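You operate a simulated robot arm through the tools that you are given. There is no shell and no other tool. Be economical: measure what you need, move in short steps, check, and stop when the job is done.

You are at the controls of a simulated robot arm. One attempt, no reset.

JOB
Heat on, run the warm and cool pads once and lay the cool block's upper in the card tray.
Fine: the other upper stays on the warm block; heat off after.

The check looks at the end state, three seconds after you hand in, the way a careful person would. Anything else that was tipped, shoved, dropped, spilled or broken makes it a failure.

ROBOT AND FRAMES
A 7-joint arm with a two-finger parallel gripper on a trunk, on a base that drives. Base frame: it is fixed to the floor where the robot stands at the start and does not move with it; the origin is under the middle of the robot, x ahead of it, y to its left, z up; the surface under the hand at the start is at about z = 0.857. Readings come in m, degrees, newtons and seconds.
Its first joint turns from -166.0 to 166.0 degrees. Places, roughly: cool button [1.2, -0.2, 1]; grey machine [0.9, -0.1, 0.9]; press knob [1.1, 0, 1]; pull knob [0.6, 1, 0.9]; steam knob [0.4, 1.6, 1.1]; tall lever [0.6, 0.8, 1.1]; tray [0.9, -0.6, 0.9]; warm button [1.1, 0.1, 1]. Payload 1.57 kg.
The TCP is the grasp point between the finger pads, 0.03 m short of the fingertips. In the tool frame z runs along the fingers and y along their closing line. The gripper opens to 0.08 m. The fingers are 0.017 m wide and 0.012 m thick; the gripper's body (0.04 by 0.082 m) begins 0.08 m behind the TCP.
Orientation is that of the tool frame in the base frame, as [roll, pitch, yaw] about the fixed x, y, z axes, in that order (R = Rz(yaw) Ry(pitch) Rx(roll)). With the fingers straight down and closing along the base's y, the tool's x points along the base's -x, its y along +y and its z along -z.

CONTROLS
- The arm moves only by the tool drive_tool. Its arguments are lists of equal length, an entry for each row: "claw": the gripper command, from -1 (shut) to 1 (fully open), values between in proportion; "linear": the shift along the base's x, y, z in mm, a list of three; "rotation": the turn, a rotation vector about the base's x, y, z in degrees, a list of three. In form: {"claw": [claw, ...], "linear": [[dx, dy, dz], ...], "rotation": [[wx, wy, wz], ...]}. A call has 1 to 8 rows; each row shifts and turns the commanded pose from where the row before left it. A row lasts 0.2 s, in which the tool goes at most 0.05 m and 8.6 degrees; a call with a longer step from one row to the next is refused whole, and so is a gripper value outside its range. A pose out of reach is approached as far as the arm can. The call stops where the force on the tool passes 40 N (or 10 N more than at its start, if that is more) or the arm is blocked; 0.2 s more then pass. The fingers move at their own pace (about 0.153 m/s each) and stop on an object; they squeeze with about 35 N. The grip force told is the motor's: it shows also when the fingers shut on nothing. Time passes only in rows, and 0.2 s behind the last, so rows that do not move let the fingers close. The reply holds the time, the measured pose of the TCP, the force on the tool along the base axes, the opening and the grip force, in the units named above and with some noise, with the torque about the TCP (base axes, N m) and any sound that the robot's microphone picked up.
- Cameras (640 x 400 px; columns grow to the right, rows downward): "scene" is now at [-0.0202, 0.1441, 1.3842]; the picture's right is [-0.49, -0.87, 0.00], its down [-0.37, 0.21, -0.91] and it looks along [0.79, -0.44, -0.42] (base axes); focal length 276 px, centre (320, 200). "wrist" rides on the gripper at [0.072, -0.007, -0.122] in the tool frame; the picture's right is [0.09, 1.00, 0.00], its down [-0.84, 0.08, -0.54] and it looks along [-0.54, 0.05, 0.84] (tool axes); focal length 238 px, centre (320, 200). There is no depth. A picture from a camera that has moved, and an enlarged one, comes with that camera's place and axes in the base frame and with its lens.
- capture(camera): a new picture of that camera. The clock stands still meanwhile.
- steer(legs): drives the robot by 1 to 6 legs, each [ahead, left, turn to the left] in m, m and degrees, along the robot's own axes; the way and the turn of a leg run together, so that a leg with both is an arc; at most 1.5 m and 180 degrees a leg. The arm and the cameras ride along, it lands a little off, and it stops where it bumps. It gives what a move gives.
- aim_head(pan, tilt): turns the head with the scene camera to pan (to the left, within 143 degrees either way) and tilt (down, from -29 to 69), counted from straight ahead of the robot. It gives what a move gives.
- inspect(camera, box): a new picture of the part [left, top, right, bottom] of that camera's present view, enlarged. The clock stands still meanwhile.
- hand_in(): hands the job in; it is judged then, once.

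Go step by step. Nothing tells you exact positions but the pictures and the camera data: compare them with the known pose of the tool, close in by small moves and look again before you grip or let go. The budget is 120 turns and 98 pictures, counting those below and the enlarged ones. Unless the task says otherwise, let go and move clear before handing in, and close with one line.

The tools are called after "Request:" as a command line: name --argument value ..., lists and objects as JSON in quotes. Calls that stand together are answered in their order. drive_tool: Moves the arm, as the interface text tells. Its arguments: {"type":"object","properties":{"claw":{"type":"array"},"linear":{"type":"array"},"rotation":{"type":"array"}},"required":["claw","linear","rotation"]} The other tools are called the same way: steer (legs) drives the base; aim_head (pan, tilt) turns the head that bears the scene camera; capture (camera) takes a picture; inspect (camera, box) takes an enlarged picture of a part of a camera's view; hand_in () hands the job in.

At the start:

```text
time: 0.0
tcp_pos: [0.626, 0.0426, 1.3056]
orientation: [179.8, 0.0, -180.0]
ft_force: [-0.4, -1.0, 0.6]
wrist_torque: [0.04, 0.01, -0.02]
gripper_width: 0.0801
gripper_force: 0.1
robot x, y, heading: [-0.0001, 0.0039, 0.3]
head pan, tilt: [-29.1, 25.1]
```

scene: 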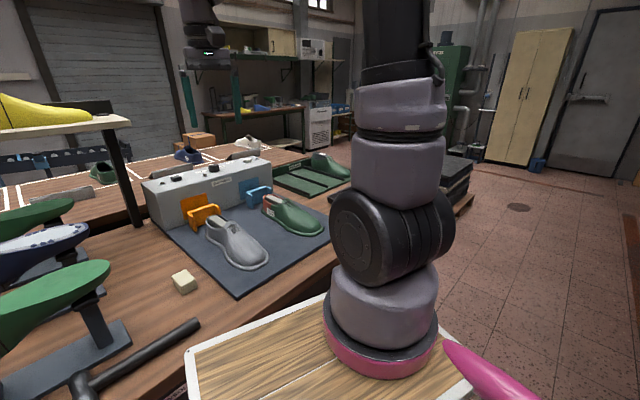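
wrist: 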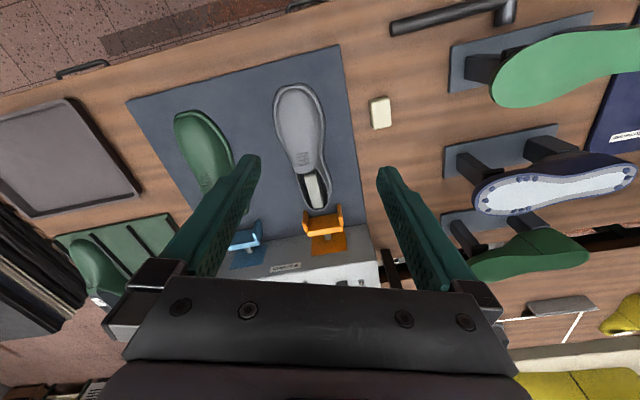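

The grey machine stands ahead with an orange (warm) and a blue (cool) pad, a grey upper and a green upper. I'll take closer looks at the machine, its controls and the trays.

Request:
inspect --camera "scene" --box '[130, 130, 350, 290]'

Request:
inspect --camera "wrist" --box '[150, 70, 420, 290]'

Request:
aim_head --pan -5 --tilt 25

Request:
capture --camera "scene"

```text
2.50 times, centred on (240, 210) of scene
camera zoom: at [-0.0202, 0.1441, 1.3842], right [-0.49, -0.87, 0.0], down [-0.37, 0.21, -0.91], along [0.79, -0.44, -0.42], focal length 690 px, centre (520, 175)
```

zoom: 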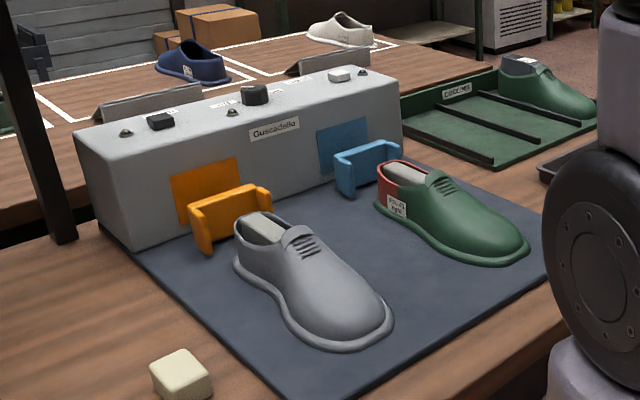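

```text
1.82 times, centred on (285, 180) of wrist
camera zoom: at [0.5541, 0.0344, 1.4263], right [-0.09, 1.0, 0.0], down [0.84, 0.08, 0.54], along [0.54, 0.05, -0.84], focal length 433 px, centre (384, 236)
```

zoom: 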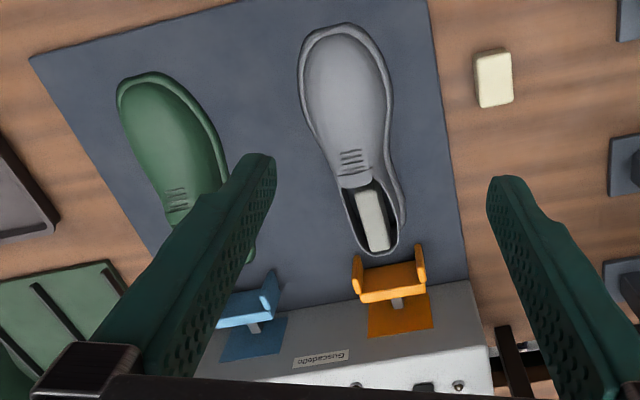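

```text
time: 0.9
tcp_pos: [0.6262, 0.0409, 1.3044]
orientation: [179.9, -0.1, 180.0]
ft_force: [-0.5, -0.6, 0.4]
wrist_torque: [0.0, 0.01, 0.0]
gripper_width: 0.0803
gripper_force: 0.0
robot x, y, heading: [-0.0002, 0.0017, 0.1]
head pan, tilt: [-5.0, 25.0]
```

```text
93 pictures are left
camera scene: at [-0.009, 0.1808, 1.3844], right [-0.09, -1.0, 0.0], down [-0.42, 0.04, -0.91], along [0.9, -0.08, -0.42], focal length 276 px, centre (320, 200)
```

scene: 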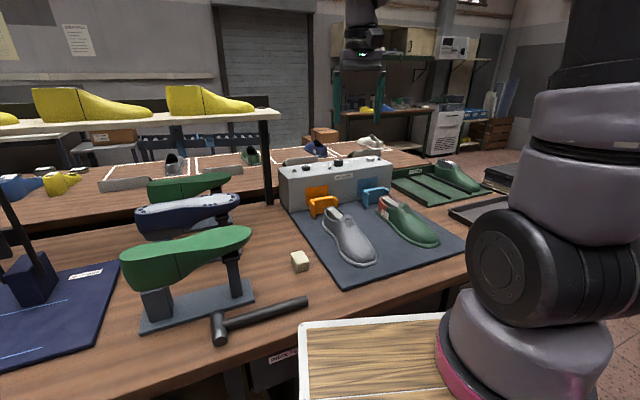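

I'll look at the right side where the trays are, and zoom in on the machine top.

Request:
inspect --camera "scene" --box '[270, 140, 400, 221]'

Request:
aim_head --pan -60 --tilt 35

Request:
capture --camera "scene"

```text
4.92 times, centred on (335, 180) of scene
camera zoom: at [-0.009, 0.1808, 1.3844], right [-0.09, -1.0, 0.0], down [-0.42, 0.04, -0.91], along [0.9, -0.08, -0.42], focal length 1359 px, centre (246, 296)
```

zoom: 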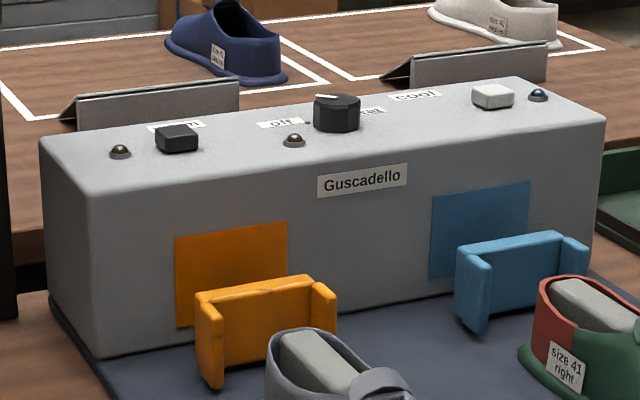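

```text
time: 2.1
tcp_pos: [0.6253, 0.0417, 1.3051]
orientation: [180.0, -0.1, 179.9]
ft_force: [0.2, 0.4, 0.1]
wrist_torque: [-0.01, 0.01, 0.01]
gripper_width: 0.0798
gripper_force: 0.0
robot x, y, heading: [0.0013, -0.0008, 0.2]
head pan, tilt: [-60.0, 35.0]
```

```text
91 pictures are left
camera scene: at [-0.0566, 0.1126, 1.3686], right [-0.87, -0.5, 0.0], down [-0.29, 0.5, -0.82], along [0.41, -0.71, -0.57], focal length 276 px, centre (320, 200)
```

scene: 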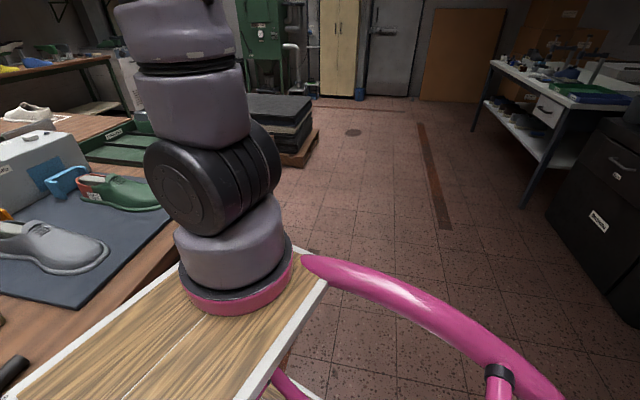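

The warm button is black, the heat knob is central with off/heat labels, and the cool button is white. Next I look at the bench edge in front of the base and the tray.

Request:
aim_head --pan 10 --tilt 69

Request:
capture --camera "scene"

Request:
inspect --camera "wrist" --box '[0, 80, 200, 320]'

```text
time: 3.5
tcp_pos: [0.6263, 0.0408, 1.3048]
orientation: [179.8, 0.1, -180.0]
ft_force: [-0.3, 0.5, -0.5]
wrist_torque: [-0.02, -0.03, 0.03]
gripper_width: 0.08
gripper_force: 0.1
robot x, y, heading: [-0.0024, -0.0004, -0.0]
head pan, tilt: [10.0, 68.8]
```

```text
90 pictures are left
camera scene: at [-0.0456, 0.1985, 1.3249], right [0.17, -0.98, 0.0], down [-0.92, -0.16, -0.36], along [0.36, 0.06, -0.93], focal length 276 px, centre (320, 200)
```

scene: 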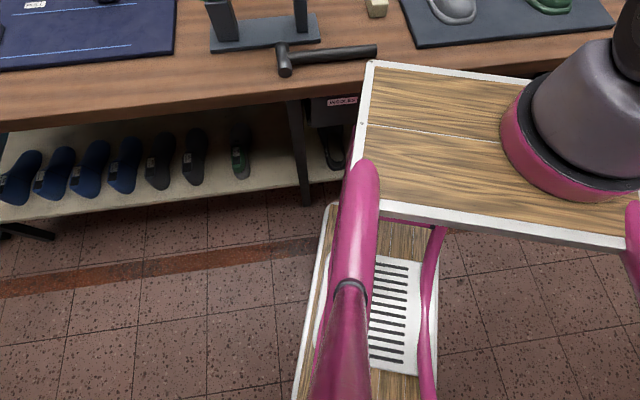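

```text
1.67 times, centred on (100, 200) of wrist
camera zoom: at [0.5541, 0.0344, 1.4263], right [-0.09, 1.0, 0.0], down [0.84, 0.08, 0.54], along [0.54, 0.05, -0.84], focal length 397 px, centre (687, 200)
```

zoom: 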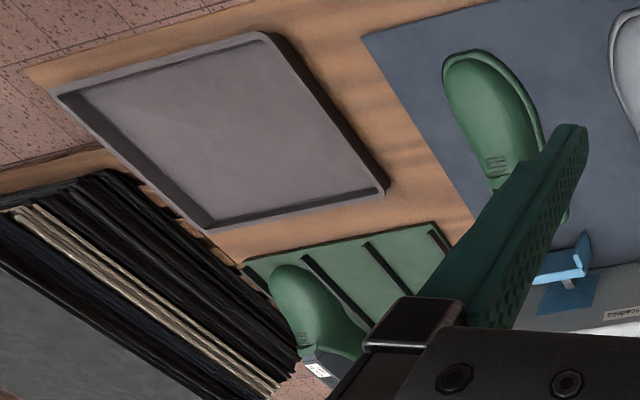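

The bench is rotated about 16° and the robot's platform overhangs slightly above bench height. I'll check clearance under the bench before creeping forward.

Request:
inspect --camera "scene" --box '[230, 60, 430, 240]'

Request:
drive_tool --claw '[-1, -1, -1, -1, -1, -1]' --linear '[[40, -20, 0], [40, -20, 0], [40, -20, 0], [40, -20, 0], [30, -20, 0], [0, 0, 0]]' --rotation '[[0, 0, 0], [0, 0, 0], [0, 0, 0], [0, 0, 0], [0, 0, 0], [0, 0, 0]]'

Request:
capture --camera "wrist"

```text
2.22 times, centred on (330, 150) of scene
camera zoom: at [-0.0456, 0.1985, 1.3249], right [0.17, -0.98, 0.0], down [-0.92, -0.16, -0.36], along [0.36, 0.06, -0.93], focal length 614 px, centre (298, 311)
```

zoom: 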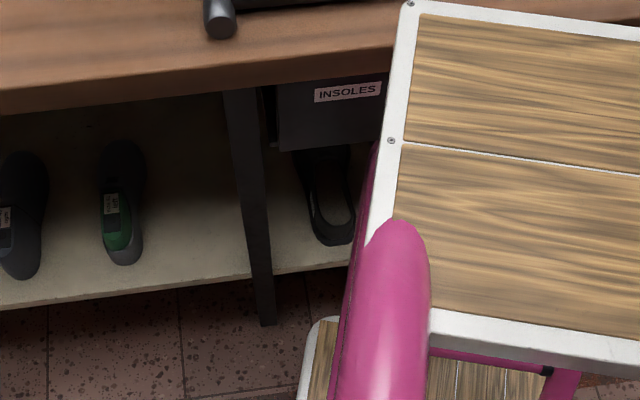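

```text
time: 4.9
tcp_pos: [0.8169, -0.0592, 1.3053]
orientation: [180.0, -0.1, 180.0]
ft_force: [0.3, 0.0, -0.7]
wrist_torque: [-0.01, 0.01, 0.03]
gripper_width: 0.0
gripper_force: 21.5
robot x, y, heading: [-0.0009, -0.0009, -0.0]
head pan, tilt: [10.0, 68.8]
```

```text
87 pictures are left
camera wrist: at [0.7444, -0.0659, 1.4253], right [-0.09, 1.0, 0.0], down [0.84, 0.08, 0.54], along [0.54, 0.05, -0.84], focal length 238 px, centre (320, 200)
```

wrist: 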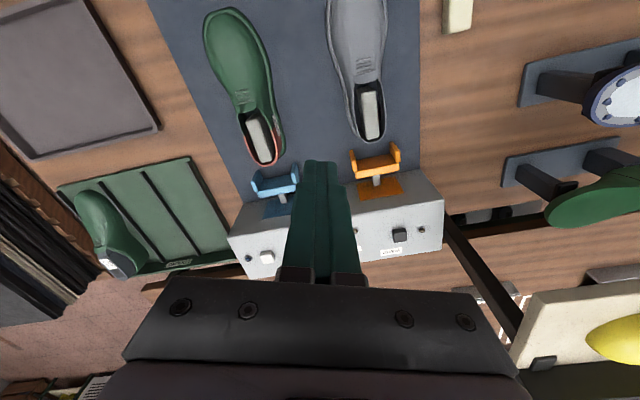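

Button layout is clear from above. I test the arm's actual reach by moving over toward the cool button, staying high.

Request:
drive_tool --claw '[-1, -1, -1, -1, -1, -1, -1, -1]' --linear '[[0, -25, -20], [0, -25, -20], [0, -25, -20], [0, -25, -20], [45, 0, 0], [45, 0, 0], [0, 0, 0], [0, 0, 0]]' --rotation '[[0, 0, 0], [0, 0, 0], [0, 0, 0], [0, 0, 0], [0, 0, 0], [0, 0, 0], [0, 0, 0], [0, 0, 0]]'

Request:
capture --camera "wrist"

Request:
inspect --camera "wrist" --box '[230, 150, 530, 338]'

```text
time: 6.7
tcp_pos: [0.9065, -0.159, 1.2251]
orientation: [179.9, 0.0, 180.0]
ft_force: [-0.4, 0.2, 0.2]
wrist_torque: [0.0, 0.02, 0.0]
gripper_width: 0.0002
gripper_force: 21.6
robot x, y, heading: [-0.0015, 0.0015, 0.1]
head pan, tilt: [10.0, 68.8]
```

```text
86 pictures are left
camera wrist: at [0.8345, -0.1655, 1.3456], right [-0.09, 1.0, 0.0], down [0.84, 0.08, 0.54], along [0.54, 0.05, -0.84], focal length 238 px, centre (320, 200)
```

wrist: 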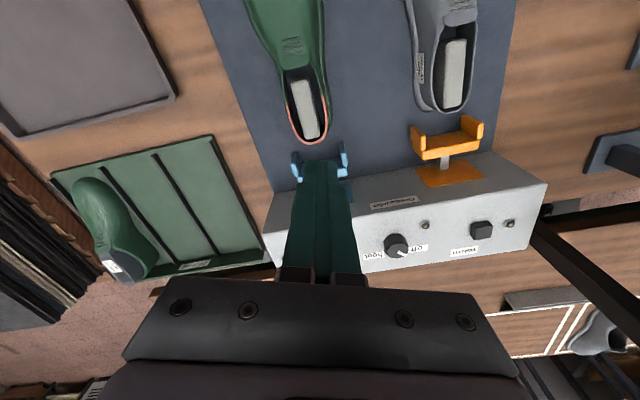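

```text
2.13 times, centred on (380, 244) of wrist
camera zoom: at [0.8345, -0.1655, 1.3456], right [-0.09, 1.0, 0.0], down [0.84, 0.08, 0.54], along [0.54, 0.05, -0.84], focal length 507 px, centre (192, 106)
```

zoom: 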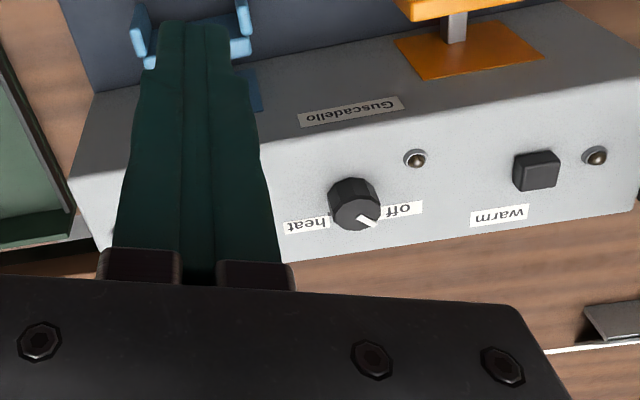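

The knob points to "off"; "heat" is clockwise. Warm button top ≈ (1.083, 0.147, 1.018), knob ≈ (1.114, 0.0). Moving above the knob with the gripper open, testing reach.

Request:
drive_tool --claw '[1, 1, 1, 1, 1, 1, 1]' --linear '[[40, 30, -15], [40, 30, -15], [40, 30, -15], [40, 35, -15], [40, 34, -15], [7, 0, -15], [0, 0, 0]]' --rotation '[[0, 0, 0], [0, 0, 0], [0, 0, 0], [0, 0, 0], [0, 0, 0], [0, 0, 0], [0, 0, 0]]'

Request:
capture --camera "wrist"

Request:
aim_head --pan -5 --tilt 25

Request:
inspect --camera "scene" --box '[260, 100, 420, 200]'

```text
refused: row 1 steps farther than a row can; nothing moved
```

```text
84 pictures are left
camera wrist: at [0.8345, -0.1655, 1.3456], right [-0.09, 1.0, 0.0], down [0.84, 0.08, 0.54], along [0.54, 0.05, -0.84], focal length 238 px, centre (320, 200)
```

wrist: 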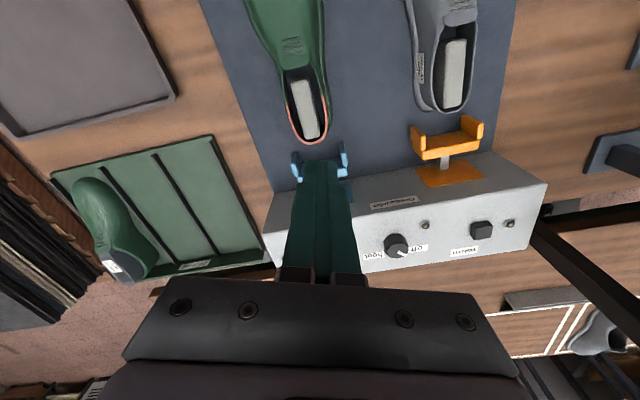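

```text
time: 7.8
tcp_pos: [0.9069, -0.1583, 1.2247]
orientation: [179.9, 0.0, -180.0]
ft_force: [0.0, -0.2, -0.3]
wrist_torque: [-0.01, -0.04, 0.0]
gripper_width: 0.0
gripper_force: 21.1
robot x, y, heading: [0.0007, -0.0023, -0.3]
head pan, tilt: [-5.0, 25.0]
```

```text
4.00 times, centred on (340, 150) of scene
camera zoom: at [-0.0089, 0.1808, 1.3843], right [-0.09, -1.0, 0.0], down [-0.42, 0.04, -0.91], along [0.9, -0.08, -0.42], focal length 1104 px, centre (240, 400)
```

zoom: 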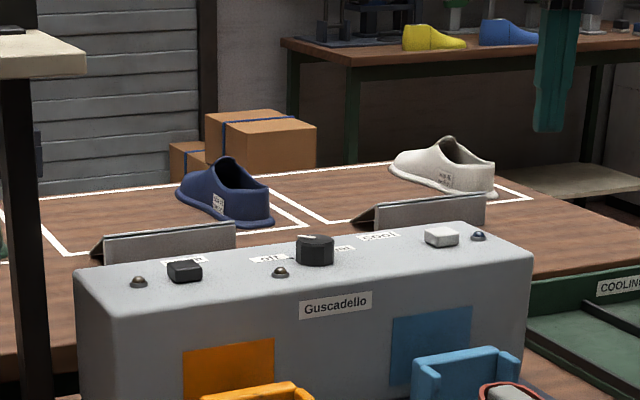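

The step was too long; redo with smaller rows.

Request:
drive_tool --claw '[1, 1, 1, 1, 1, 1, 1, 1]' --linear '[[30, 25, -15], [30, 25, -15], [30, 25, -15], [30, 25, -15], [30, 25, -10], [30, 25, -10], [27, 8, 0], [0, 0, 0]]' --rotation '[[0, 0, 0], [0, 0, 0], [0, 0, 0], [0, 0, 0], [0, 0, 0], [0, 0, 0], [0, 0, 0], [0, 0, 0]]'

Request:
capture --camera "wrist"

Request:
inspect --camera "scene" --box '[260, 100, 420, 200]'

```text
time: 9.6
tcp_pos: [1.0184, -0.0217, 1.1528]
orientation: [179.9, 0.0, -179.9]
ft_force: [0.6, 0.4, -0.1]
wrist_torque: [0.0, 0.01, 0.02]
gripper_width: 0.0801
gripper_force: 0.1
out of reach, approached as far as the arm can: row 4, 5, 6, 7
robot x, y, heading: [0.0018, -0.0008, -0.0]
head pan, tilt: [-5.0, 25.0]
```

```text
82 pictures are left
camera wrist: at [0.9467, -0.0287, 1.2745], right [-0.09, 1.0, 0.0], down [0.84, 0.08, 0.54], along [0.54, 0.05, -0.84], focal length 238 px, centre (320, 200)
```

wrist: 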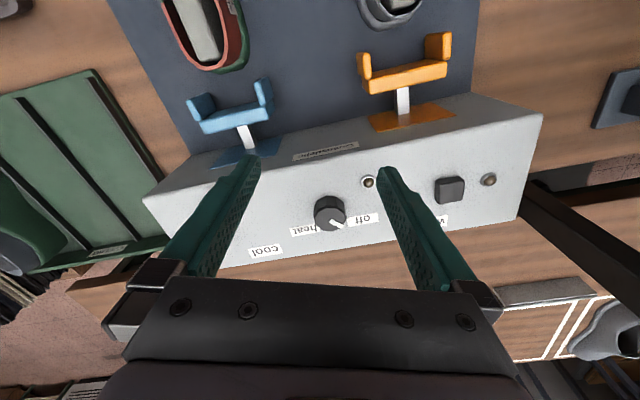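

```text
4.00 times, centred on (340, 150) of scene
camera zoom: at [-0.0089, 0.1809, 1.3844], right [-0.09, -1.0, 0.0], down [-0.42, 0.04, -0.91], along [0.9, -0.08, -0.42], focal length 1104 px, centre (240, 400)
```

zoom: 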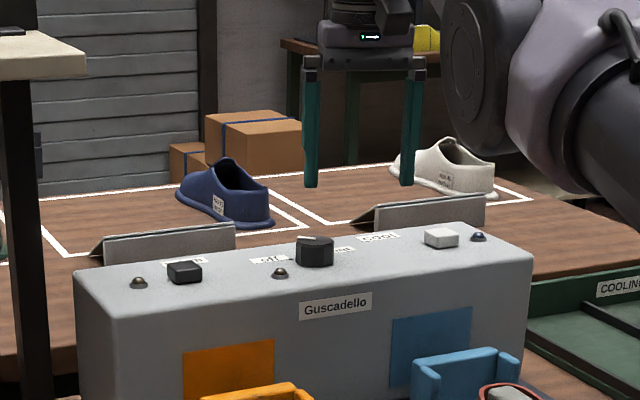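

Arm's reach ends at x≈1.02, so I need to creep the base forward (and slightly right). Doing it in small legs.

Request:
steer --legs '[[0.0, -0.08, 0], [0.06, 0, 0]]'

Request:
aim_head --pan 10 --tilt 69

Request:
capture --camera "scene"

```text
time: 11.3
tcp_pos: [1.0797, -0.1023, 1.1536]
orientation: [179.9, 0.0, -180.0]
ft_force: [0.2, 0.5, -0.4]
wrist_torque: [0.01, 0.01, 0.01]
gripper_width: 0.0798
gripper_force: 0.0
robot x, y, heading: [0.0634, -0.0791, 0.0]
head pan, tilt: [-5.0, 25.0]
```

```text
time: 12.4
tcp_pos: [1.0796, -0.1013, 1.1533]
orientation: [179.8, -0.1, 180.0]
ft_force: [0.1, 0.0, -0.1]
wrist_torque: [0.01, -0.02, 0.02]
gripper_width: 0.0802
gripper_force: 0.1
robot x, y, heading: [0.0618, -0.0794, 0.0]
head pan, tilt: [10.0, 68.8]
```

```text
80 pictures are left
camera scene: at [0.0148, 0.1186, 1.325], right [0.17, -0.98, 0.0], down [-0.92, -0.16, -0.36], along [0.36, 0.06, -0.93], focal length 276 px, centre (320, 200)
```

scene: 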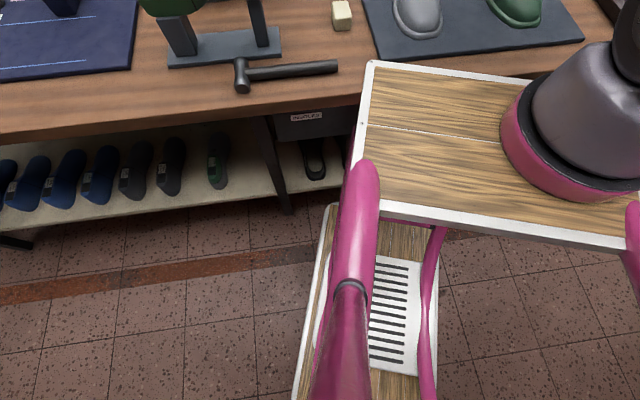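

Still clear. Creep a bit more.

Request:
steer --legs '[[0.04, 0, 0]]'

Request:
inspect --camera "scene" --box '[230, 60, 430, 240]'

```text
time: 13.4
tcp_pos: [1.0974, -0.0751, 1.1526]
orientation: [179.9, 0.1, -178.8]
ft_force: [0.6, -0.5, 0.3]
wrist_torque: [0.02, 0.0, -0.01]
gripper_width: 0.08
gripper_force: 0.0
robot x, y, heading: [0.0789, -0.0733, 0.9]
head pan, tilt: [10.0, 68.8]
stopped in leg 1: the robot was blocked; the commanded pose is now the measured one
```

```text
2.22 times, centred on (330, 150) of scene
camera zoom: at [0.0288, 0.1237, 1.3249], right [0.19, -0.98, 0.0], down [-0.91, -0.18, -0.36], along [0.36, 0.07, -0.93], focal length 614 px, centre (298, 311)
```

zoom: 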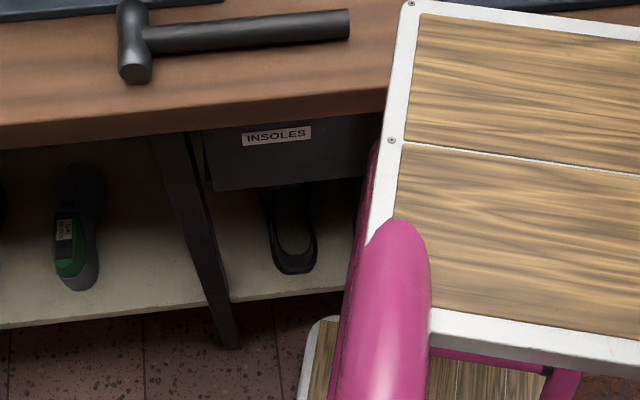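

The left front corner touches the bench because the bench is rotated. I'll back off, shift right, square up to the bench (~16.5° left), and close in flush.

Request:
drive_tool --claw '[1, 1, 1, 1, 1]' --linear '[[0, 0, 40], [-40, 0, 20], [-40, 0, 20], [-40, 0, 0], [-40, 0, 0]]' --rotation '[[0, 0, 0], [0, 0, 0], [0, 0, 0], [0, 0, 0], [0, 0, 0]]'

Request:
steer --legs '[[-0.06, 0, 0], [0, -0.26, 0], [0, 0, 15.6]]'

Request:
capture --camera "scene"

```text
time: 14.6
tcp_pos: [0.9247, -0.0659, 1.2301]
orientation: [179.9, 0.0, -178.7]
ft_force: [-0.1, -0.3, -1.0]
wrist_torque: [0.02, 0.02, 0.01]
gripper_width: 0.0802
gripper_force: 0.1
out of reach, approached as far as the arm can: row 1
robot x, y, heading: [0.0784, -0.0731, 0.9]
head pan, tilt: [10.0, 68.8]
```

```text
time: 17.9
tcp_pos: [0.8358, -0.0939, 1.2308]
orientation: [179.9, 0.0, -163.0]
ft_force: [-0.9, -0.8, 0.7]
wrist_torque: [-0.05, 0.01, 0.02]
gripper_width: 0.0799
gripper_force: 0.1
robot x, y, heading: [0.0207, -0.3328, 16.8]
head pan, tilt: [10.0, 68.8]
```

```text
78 pictures are left
camera scene: at [-0.0792, -0.1561, 1.3249], right [0.45, -0.89, 0.0], down [-0.83, -0.42, -0.36], along [0.32, 0.16, -0.93], focal length 276 px, centre (320, 200)
```

scene: 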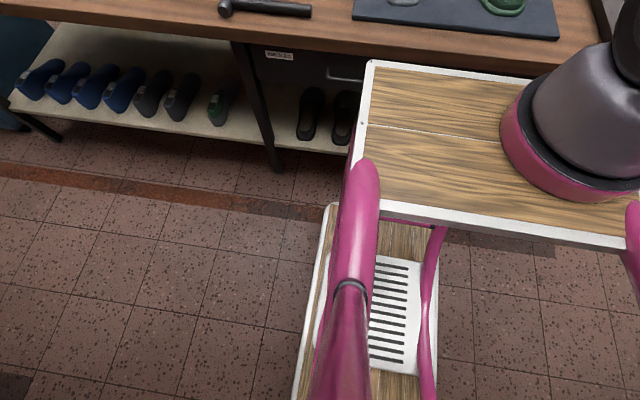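

Now parallel to the bench. Driving forward.

Request:
steer --legs '[[0.14, -0.02, 0]]'

Request:
capture --camera "scene"

Request:
capture --camera "wrist"

```text
time: 19.3
tcp_pos: [0.978, -0.0719, 1.2331]
orientation: [179.9, 0.1, -163.0]
ft_force: [-0.2, -0.3, -0.8]
wrist_torque: [0.0, 0.02, 0.03]
gripper_width: 0.0798
gripper_force: 0.0
robot x, y, heading: [0.1691, -0.3088, 16.9]
head pan, tilt: [10.0, 68.8]
```

```text
77 pictures are left
camera scene: at [0.0621, -0.1344, 1.3249], right [0.45, -0.89, 0.0], down [-0.83, -0.42, -0.36], along [0.32, 0.16, -0.93], focal length 276 px, centre (320, 200)
```

scene: 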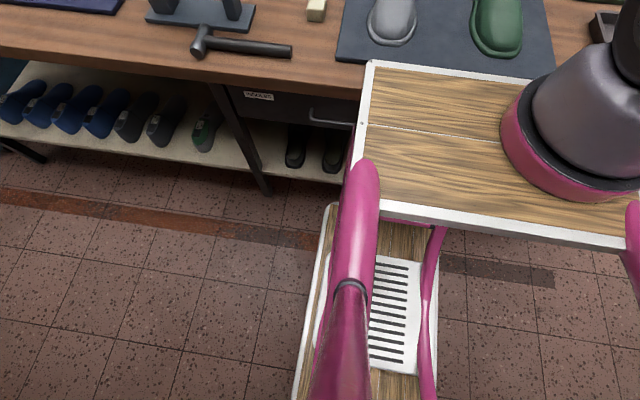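

```text
76 pictures are left
camera wrist: at [0.9105, -0.0997, 1.3527], right [-0.38, 0.92, 0.0], down [0.78, 0.32, 0.54], along [0.5, 0.21, -0.84], focal length 238 px, centre (320, 200)
```

wrist: 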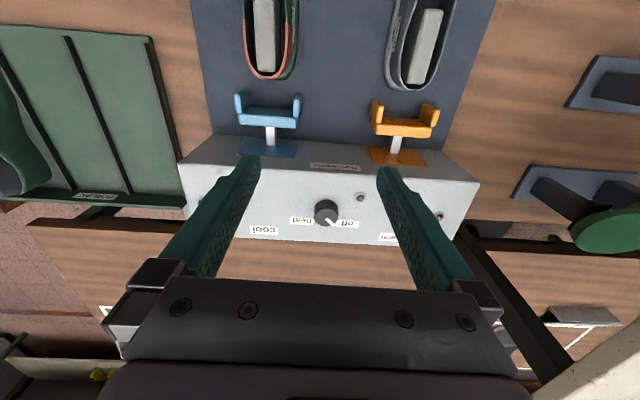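

Good. One more 2 cm forward, then go above the knob (≈(1.118, 0.0)).

Request:
steer --legs '[[0.02, 0, 0]]'

Request:
drive_tool --claw '[1, 1, 1, 1, 1, 1, 1]' --linear '[[20, 13, -20], [20, 13, -20], [20, 13, -20], [20, 13, -20], [20, 13, -20], [20, 0, 0], [0, 0, 0]]' --rotation '[[0, 0, 0], [0, 0, 0], [0, 0, 0], [0, 0, 0], [0, 0, 0], [0, 0, 0], [0, 0, 0]]'

Request:
capture --camera "wrist"

```text
time: 20.1
tcp_pos: [0.987, -0.0665, 1.2299]
orientation: [179.9, -0.1, -162.8]
ft_force: [0.2, -0.7, -0.2]
wrist_torque: [-0.02, 0.01, -0.03]
gripper_width: 0.0799
gripper_force: 0.0
robot x, y, heading: [0.1784, -0.309, 17.1]
head pan, tilt: [10.0, 68.8]
stopped in leg 1: the robot was blocked; the commanded pose is now the measured one
```

```text
time: 21.7
tcp_pos: [1.1075, -0.0015, 1.1326]
orientation: [-180.0, -0.1, -162.8]
ft_force: [0.3, 0.0, 0.0]
wrist_torque: [-0.03, -0.01, 0.01]
gripper_width: 0.0802
gripper_force: 0.0
robot x, y, heading: [0.1753, -0.3102, 17.2]
head pan, tilt: [10.0, 68.8]
```

```text
75 pictures are left
camera wrist: at [1.0402, -0.0299, 1.2528], right [-0.38, 0.92, 0.0], down [0.78, 0.32, 0.54], along [0.5, 0.21, -0.84], focal length 238 px, centre (320, 200)
```

wrist: 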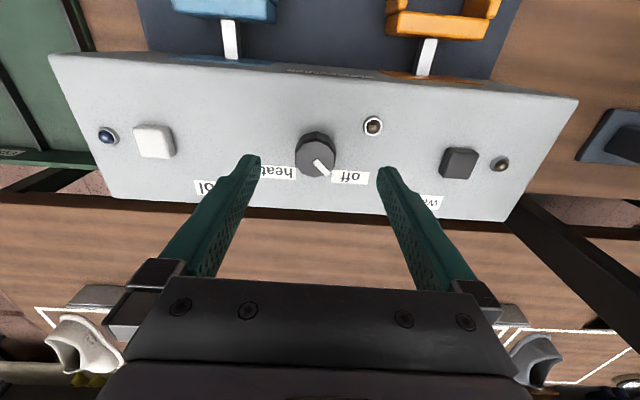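

Knob centre ≈ (1.125, 0.001), warm ≈ (1.08, 0.146), cool ≈ (1.175, -0.155). Zooming on the knob for the pointer angle.

Request:
inspect --camera "wrist" --box '[240, 100, 400, 200]'

```text
4.00 times, centred on (320, 150) of wrist
camera zoom: at [1.0402, -0.0299, 1.2528], right [-0.38, 0.92, 0.0], down [0.78, 0.32, 0.54], along [0.5, 0.21, -0.84], focal length 953 px, centre (320, 400)
```

zoom: 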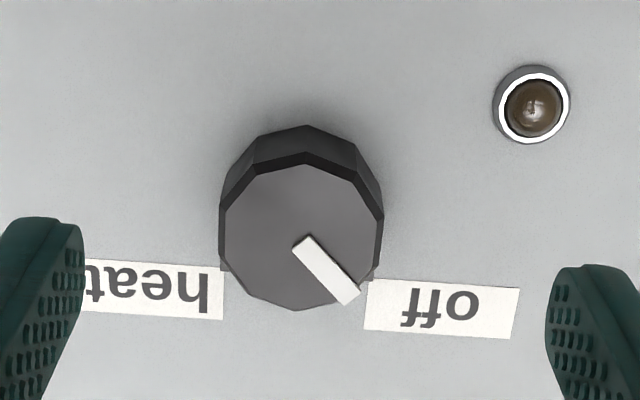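

The pointer needs about -90° rotation. Pre-rotate the tool +43°, centring over the knob.

Request:
drive_tool --claw '[1, 1, 1, 1, 1, 1]' --linear '[[10, 2, -5], [9, 2, -10], [0, 0, -10], [0, 0, -10], [0, 0, 0], [0, 0, 0]]' --rotation '[[0, 0, 8.5], [0, 0, 8.5], [0, 0, 8.5], [0, 0, 8.5], [0, 0, 8.5], [0, 0, 0]]'

Request:
capture --camera "wrist"

```text
time: 23.1
tcp_pos: [1.1278, 0.0017, 1.0951]
orientation: [179.9, -0.1, -120.2]
ft_force: [-0.1, 0.6, -0.2]
wrist_torque: [0.01, -0.01, -0.02]
gripper_width: 0.0801
gripper_force: 0.1
robot x, y, heading: [0.1739, -0.31, 17.1]
head pan, tilt: [10.0, 68.8]
```

```text
73 pictures are left
camera wrist: at [1.0958, -0.0643, 1.2164], right [-0.91, 0.42, 0.0], down [0.36, 0.76, 0.54], along [0.23, 0.49, -0.84], focal length 238 px, centre (320, 200)
```

wrist: 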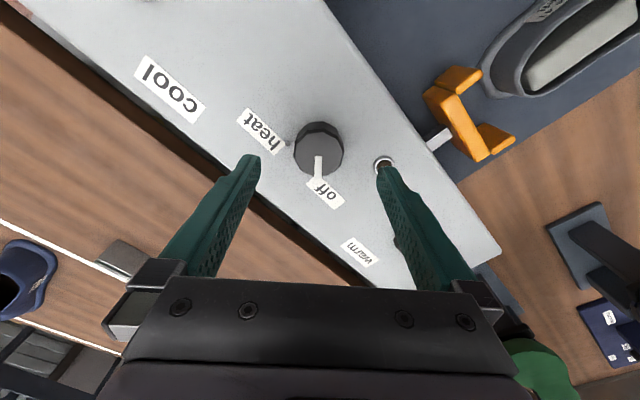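

Centred on the knob. Narrow the gripper a bit (lamp nearby), descend, then close.

Request:
drive_tool --claw '[0.45, 0.45, 0.45, 0.45, -1, -1, -1]' --linear '[[0, 0, 0], [0, 0, -20], [0, 0, -20], [0, 0, -8], [0, 0, 0], [0, 0, 0], [0, 0, 0]]' --rotation '[[0, 0, 0], [0, 0, 0], [0, 0, 0], [0, 0, 0], [0, 0, 0], [0, 0, 0], [0, 0, 0]]'

Request:
capture --camera "wrist"

```text
time: 24.7
tcp_pos: [1.1269, 0.001, 1.0471]
orientation: [180.0, -0.1, -120.3]
ft_force: [5.2, -2.7, -2.3]
wrist_torque: [0.15, -0.86, -0.02]
gripper_width: 0.0416
gripper_force: 45.1
robot x, y, heading: [0.1731, -0.3073, 17.3]
head pan, tilt: [10.0, 68.8]
```

```text
72 pictures are left
camera wrist: at [1.0962, -0.0649, 1.168], right [-0.91, 0.42, 0.0], down [0.36, 0.76, 0.54], along [0.23, 0.49, -0.84], focal length 238 px, centre (320, 200)
```

wrist: 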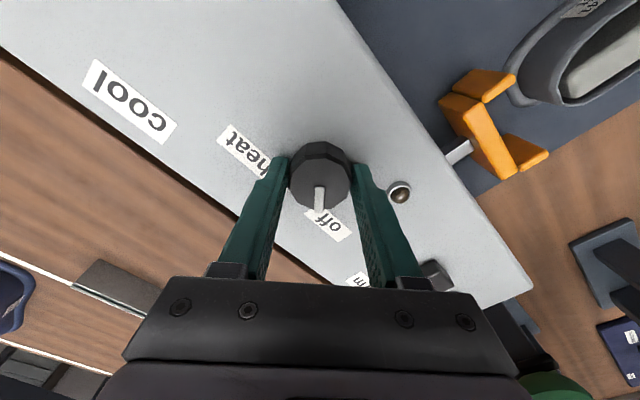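

The knob is gripped. Turning clockwise.

Request:
drive_tool --claw '[-1, -1, -1, -1, -1, -1, -1, -1]' --linear '[[0, 0, 0], [0, 0, 0], [0, 0, 0], [0, 0, 0], [0, 0, 0], [0, 0, 0], [0, 0, 0], [0, 0, 0]]' --rotation '[[0, 0, -8.5], [0, 0, -8.5], [0, 0, -8.5], [0, 0, -8.5], [0, 0, -8.5], [0, 0, -8.5], [0, 0, -8.5], [0, 0, -8.5]]'

Request:
capture --camera "wrist"

```text
time: 26.5
tcp_pos: [1.1268, 0.0022, 1.0462]
orientation: [-179.9, -0.1, 171.6]
ft_force: [9.2, 1.8, -3.6]
wrist_torque: [-0.43, -0.12, 0.01]
gripper_width: 0.0417
gripper_force: 44.5
robot x, y, heading: [0.1775, -0.3122, 17.3]
head pan, tilt: [10.0, 68.8]
```

```text
71 pictures are left
camera wrist: at [1.0544, 0.0052, 1.1681], right [0.06, 1.0, 0.0], down [0.84, -0.05, 0.54], along [0.54, -0.03, -0.84], focal length 238 px, centre (320, 200)
```

wrist: 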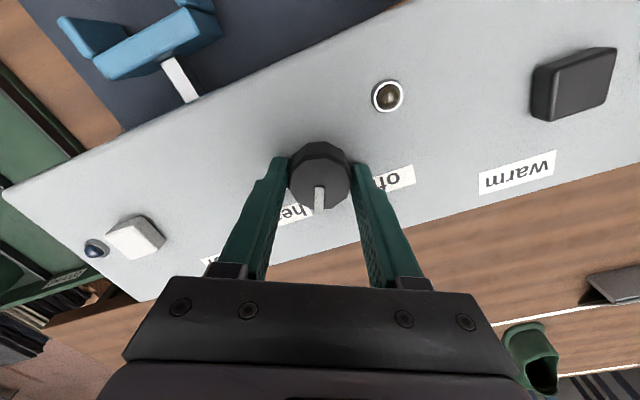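

Knob turns well; not yet at "heat". Continue ~24°.

Request:
drive_tool --claw '[-1, -1, -1, -1]' --linear '[[0, 0, 0], [0, 0, 0], [0, 0, 0], [0, 0, 0]]' --rotation '[[0, 0, -8], [0, 0, -8], [0, 0, -8], [0, 0, 0]]'

Request:
capture --camera "wrist"

```text
time: 27.5
tcp_pos: [1.1265, 0.0027, 1.0475]
orientation: [-179.9, -0.1, 147.7]
ft_force: [5.8, 5.1, -2.9]
wrist_torque: [-0.78, -0.41, 0.92]
gripper_width: 0.0416
gripper_force: 44.6
robot x, y, heading: [0.1719, -0.3066, 17.0]
head pan, tilt: [10.0, 68.8]
```

```text
70 pictures are left
camera wrist: at [1.0617, 0.0346, 1.1681], right [0.45, 0.89, 0.0], down [0.75, -0.38, 0.54], along [0.48, -0.25, -0.84], focal length 238 px, centre (320, 200)
```

wrist: 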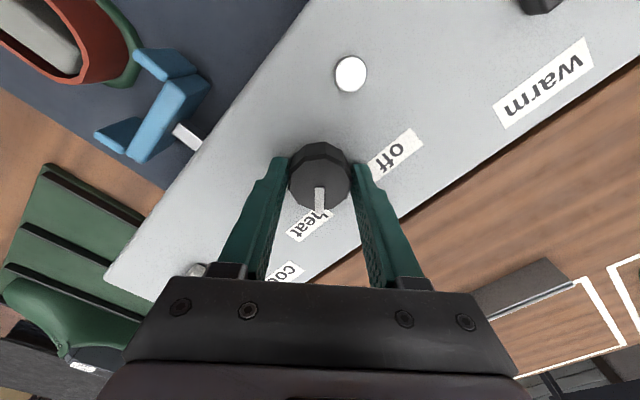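

The heat lamp is lit. Release and lift, then look at the lamps.

Request:
drive_tool --claw '[0.4, 0.4, 0.4, -1, -1, -1, -1]' --linear '[[0, 0, 0], [0, 0, 20], [0, 0, 40], [-5, 10, 30], [-30, 10, 0], [0, 0, 0], [0, 0, 0]]' --rotation '[[0, 0, 0], [0, 0, 0], [0, 0, 0], [0, 0, 8], [0, 0, 8.5], [0, 0, 8.5], [0, 0, 8.5]]'

Request:
capture --camera "wrist"

```text
time: 29.1
tcp_pos: [1.092, 0.0224, 1.1365]
orientation: [-180.0, 0.0, -178.8]
ft_force: [0.1, 0.5, 0.3]
wrist_torque: [0.0, 0.0, 0.0]
gripper_width: 0.0
gripper_force: 21.6
robot x, y, heading: [0.1728, -0.306, 17.0]
head pan, tilt: [10.0, 68.8]
```

```text
69 pictures are left
camera wrist: at [1.0198, 0.0125, 1.258], right [-0.11, 0.99, 0.0], down [0.84, 0.1, 0.54], along [0.54, 0.06, -0.84], focal length 238 px, centre (320, 200)
```

wrist: 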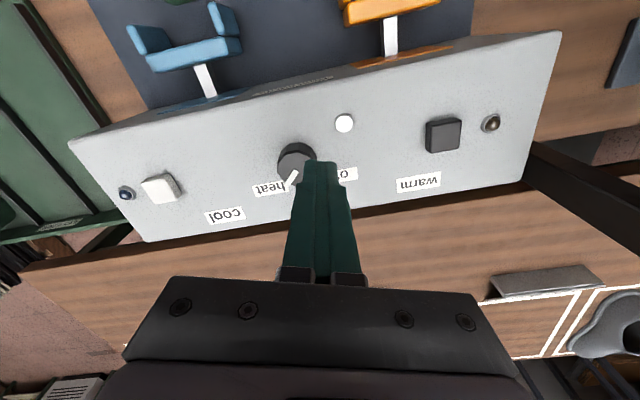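

Heat is on. Moving closed fingers over the warm button.

Request:
drive_tool --claw '[-1, -1, -1, -1, -1]' --linear '[[-4, 35, 0], [-4, 35, 0], [-4, 35, -20], [-2, 19, -15], [0, 0, 0]]' --rotation '[[0, 0, 0], [0, 0, 8], [0, 0, 8], [0, 0, 0], [0, 0, 0]]'

Request:
capture --camera "wrist"

```text
time: 30.3
tcp_pos: [1.0719, 0.1386, 1.1074]
orientation: [179.9, 0.0, -162.7]
ft_force: [-0.4, -0.7, -0.7]
wrist_torque: [0.0, 0.0, 0.0]
gripper_width: 0.0
gripper_force: 21.0
out of reach, approached as far as the arm can: row 4
robot x, y, heading: [0.175, -0.309, 17.2]
head pan, tilt: [10.0, 68.8]
```

```text
68 pictures are left
camera wrist: at [1.0046, 0.1096, 1.2289], right [-0.38, 0.92, 0.0], down [0.78, 0.32, 0.54], along [0.5, 0.21, -0.84], focal length 238 px, centre (320, 200)
```

wrist: 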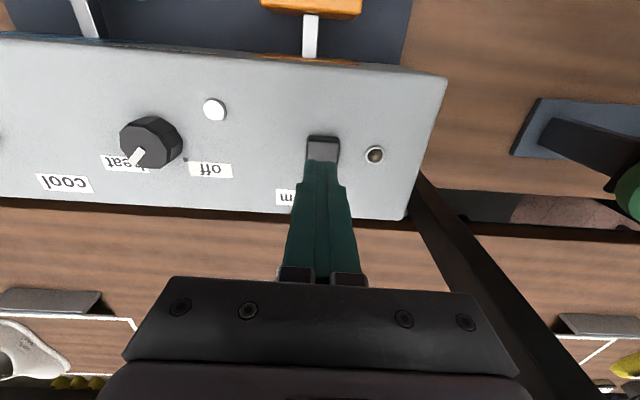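

Just at reach limit; tilt the fingers outward ~16° for margin, keeping the TCP, then press.

Request:
drive_tool --claw '[-1, -1, -1, -1, -1]' --linear '[[0, 0, 0], [0, 0, 0], [0, 0, -20], [0, 0, -12], [0, 0, 0]]' --rotation '[[3.6, -7.1, 0], [3.6, -7.1, 0], [0, 0, 0], [0, 0, 0], [0, 0, 0]]'

Request:
capture --camera "wrist"

```text
time: 31.5
tcp_pos: [1.0716, 0.1384, 1.077]
orientation: [177.2, 15.6, -163.3]
ft_force: [0.8, 0.8, -0.3]
wrist_torque: [0.01, 0.01, -0.02]
gripper_width: 0.0
gripper_force: 21.0
robot x, y, heading: [0.1773, -0.3084, 17.2]
head pan, tilt: [10.0, 68.8]
```

```text
67 pictures are left
camera wrist: at [0.9774, 0.0955, 1.1734], right [-0.39, 0.92, 0.02], down [0.62, 0.24, 0.75], along [0.69, 0.3, -0.66], focal length 238 px, centre (320, 200)
```

wrist: 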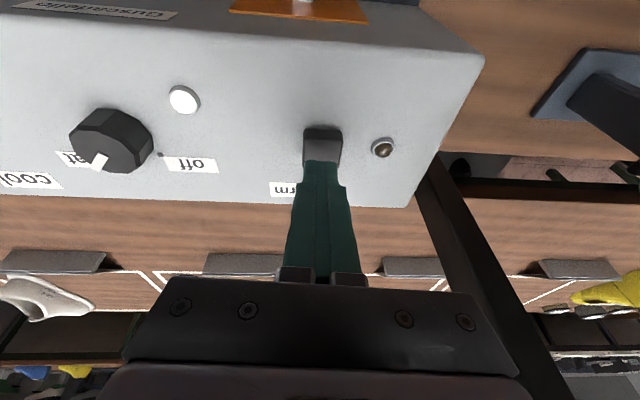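

Fingertip is over the warm button. Press down gently.

Request:
drive_tool --claw '[-1, -1, -1, -1, -1, -1, -1, -1]' --linear '[[0, 2, -10], [0, 0, -10], [0, 0, -5], [0, 0, -4], [0, 0, -3], [0, 0, -3], [0, 0, -3], [0, 0, -2]]' --rotation '[[0, 0, 0], [0, 0, 0], [0, 0, 0], [0, 0, 0], [0, 0, 0], [0, 0, 0], [0, 0, 0], [0, 0, 0]]'

Request:
capture --camera "wrist"

```text
time: 32.8
tcp_pos: [1.0752, 0.141, 1.0526]
orientation: [176.9, 16.3, -163.3]
ft_force: [-2.3, -1.1, 20.9]
wrist_torque: [-0.07, 0.07, -0.12]
gripper_width: 0.0
gripper_force: 20.7
robot x, y, heading: [0.1735, -0.3081, 17.0]
head pan, tilt: [10.0, 68.8]
heard: click
stopped in row 6: the force on the tool passed its limit at 43 N (the readings are from after the stop); the commanded pose is now the measured one
```

```text
66 pictures are left
camera wrist: at [0.9781, 0.0981, 1.1486], right [-0.39, 0.92, 0.02], down [0.61, 0.23, 0.76], along [0.69, 0.31, -0.65], focal length 238 px, centre (320, 200)
```

wrist: 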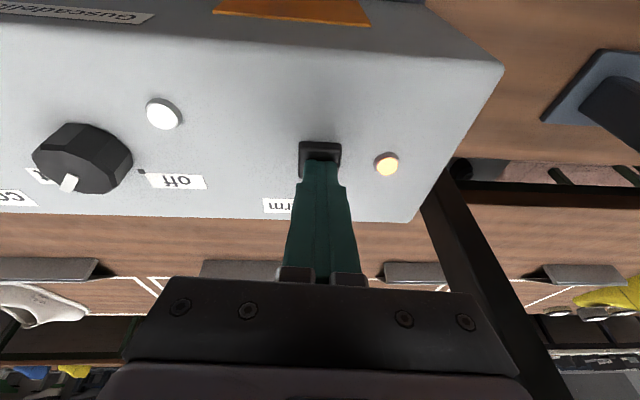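

Click heard and the warm lamp is lit. Lift off and watch the warm pad run.

Request:
drive_tool --claw '[-1, -1, -1, -1, -1]' --linear '[[0, 0, 15], [0, 0, 30], [-20, -25, 25], [-20, -30, 20], [-20, -30, 20]]' --rotation '[[0, 0, 0], [0, 0, 0], [0, 0, 0], [-3.6, 7.1, 0], [-3.6, 7.1, 0]]'

Request:
capture --camera "wrist"

```text
time: 34.0
tcp_pos: [1.0112, 0.0547, 1.1582]
orientation: [179.9, 0.3, -162.7]
ft_force: [0.1, -0.3, -0.9]
wrist_torque: [-0.01, -0.06, 0.02]
gripper_width: 0.0002
gripper_force: 21.4
robot x, y, heading: [0.1701, -0.3067, 17.1]
head pan, tilt: [10.0, 68.8]
```

```text
65 pictures are left
camera wrist: at [0.9448, 0.0254, 1.2795], right [-0.38, 0.92, 0.0], down [0.78, 0.32, 0.54], along [0.5, 0.21, -0.84], focal length 238 px, centre (320, 200)
```

wrist: 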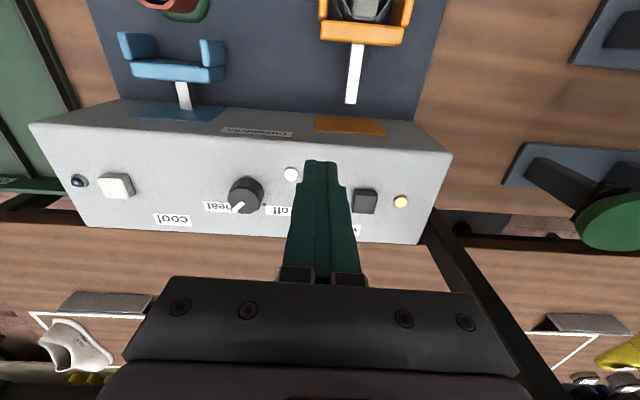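

The warm pad has gone forward onto the heel. Meanwhile move toward the cool button.

Request:
drive_tool --claw '[-1, -1, -1, -1, -1, -1, -1, -1]' --linear '[[0, -45, 0], [0, -45, 0], [0, -45, 0], [0, -45, 0], [20, -35, 0], [40, 0, -10], [40, 0, -20], [25, 0, -20]]' --rotation '[[0, 0, 0], [0, 0, 0], [0, 0, 0], [1.5, -8, 0], [1.5, -8, 0], [0, 0, 0], [0, 0, 0], [0, 0, 0]]'

Request:
capture --camera "wrist"

```text
time: 35.8
tcp_pos: [1.1393, -0.1603, 1.1093]
orientation: [-178.3, 16.5, -162.5]
ft_force: [0.0, -0.5, 1.4]
wrist_torque: [-0.03, -0.01, 0.06]
gripper_width: 0.0
gripper_force: 20.8
robot x, y, heading: [0.1748, -0.3042, 17.3]
head pan, tilt: [10.0, 68.8]
```

```text
64 pictures are left
camera wrist: at [1.0401, -0.1945, 1.2059], right [-0.37, 0.93, -0.06], down [0.59, 0.28, 0.76], along [0.71, 0.25, -0.65], focal length 238 px, centre (320, 200)
```

wrist: 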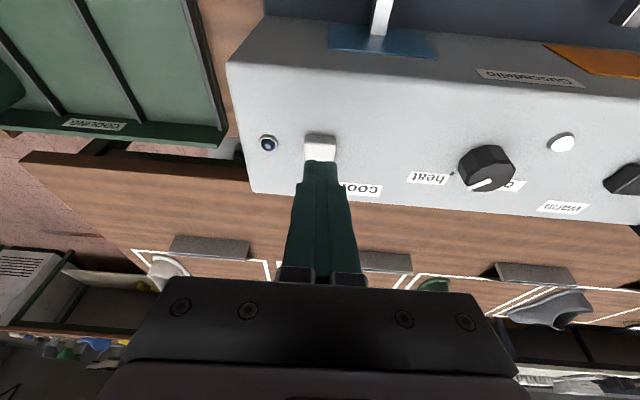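

Fingertip needs ~24 mm more in x. Adjust, and check whether the warm pad has returned.

Request:
drive_tool --claw '[-1, -1, -1, -1]' --linear '[[12, 3, -10], [11, 3, -15], [0, 0, 0], [0, 0, 0]]' --rotation '[[0, 0, 0], [0, 0, 0], [0, 0, 0], [0, 0, 0]]'

Request:
aim_head --pan 10 --tilt 25

Request:
capture --camera "scene"

Request:
capture --camera "wrist"

```text
time: 36.8
tcp_pos: [1.1624, -0.1532, 1.0848]
orientation: [-178.3, 16.4, -162.6]
ft_force: [-0.1, 0.2, -0.7]
wrist_torque: [-0.02, -0.02, 0.01]
gripper_width: 0.0
gripper_force: 21.9
robot x, y, heading: [0.1703, -0.3111, 17.2]
head pan, tilt: [10.0, 68.8]
```

```text
time: 37.9
tcp_pos: [1.1615, -0.1538, 1.0847]
orientation: [-178.3, 16.5, -162.5]
ft_force: [-0.3, 0.4, 0.3]
wrist_torque: [-0.01, -0.01, -0.01]
gripper_width: 0.0
gripper_force: 21.4
robot x, y, heading: [0.1762, -0.3089, 16.8]
head pan, tilt: [10.0, 25.0]
```

```text
63 pictures are left
camera scene: at [0.104, -0.1159, 1.3843], right [0.45, -0.89, 0.0], down [-0.38, -0.19, -0.91], along [0.81, 0.41, -0.42], focal length 276 px, centre (320, 200)
```

scene: 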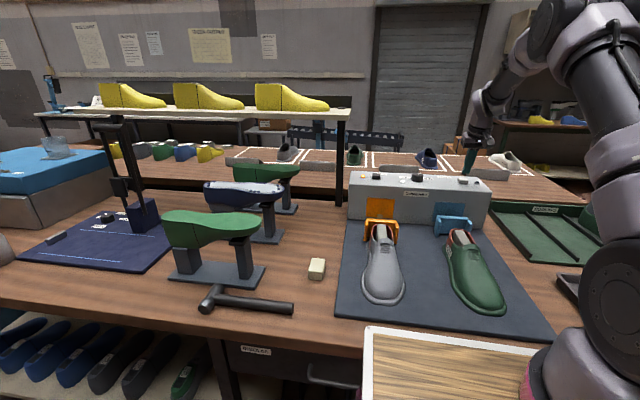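

```text
62 pictures are left
camera wrist: at [1.0635, -0.1884, 1.18], right [-0.37, 0.93, -0.06], down [0.59, 0.28, 0.75], along [0.71, 0.25, -0.65], focal length 238 px, centre (320, 200)
```

wrist: 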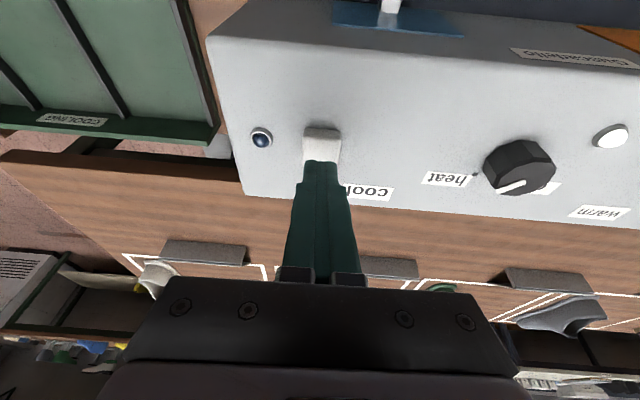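

Request:
inspect --camera "scene" --box '[330, 160, 530, 320]'

```text
2.50 times, centred on (430, 240) of scene
camera zoom: at [0.104, -0.1159, 1.3843], right [0.45, -0.89, 0.0], down [-0.38, -0.19, -0.91], along [0.81, 0.41, -0.42], focal length 690 px, centre (45, 100)
```

zoom: 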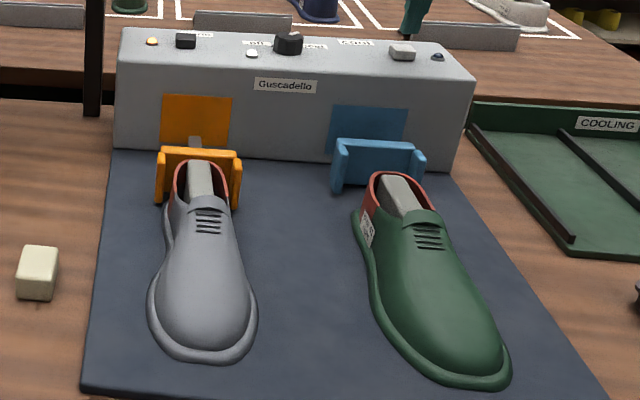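

The grey heel is heating (now red); the warm pad is still on. Pressing the cool button now.

Request:
drive_tool --claw '[-1, -1, -1, -1, -1, -1, -1, -1]' --linear '[[0, 0, -10], [0, 0, -10], [0, 0, -8], [0, 0, -5], [0, 0, -4], [0, 0, -3], [0, 0, -3], [0, 0, -3]]' --rotation '[[0, 0, 0], [0, 0, 0], [0, 0, 0], [0, 0, 0], [0, 0, 0], [0, 0, 0], [0, 0, 0], [0, 0, 0]]'

Request:
capture --camera "wrist"

```text
time: 39.3
tcp_pos: [1.1632, -0.1531, 1.0527]
orientation: [-178.2, 17.2, -162.5]
ft_force: [-7.9, -1.5, 23.8]
wrist_torque: [-0.04, 0.21, -0.13]
gripper_width: 0.0
gripper_force: 20.7
robot x, y, heading: [0.1766, -0.3103, 17.0]
head pan, tilt: [10.0, 25.0]
heard: click
stopped in row 7: the force on the tool passed its limit at 42 N (the readings are from after the stop); the commanded pose is now the measured one
```

```text
60 pictures are left
camera wrist: at [1.0637, -0.1881, 1.1471], right [-0.37, 0.93, -0.06], down [0.58, 0.28, 0.76], along [0.72, 0.25, -0.64], focal length 238 px, centre (320, 200)
```

wrist: 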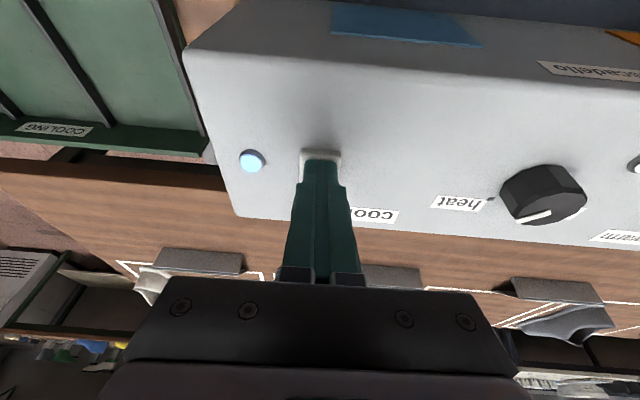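

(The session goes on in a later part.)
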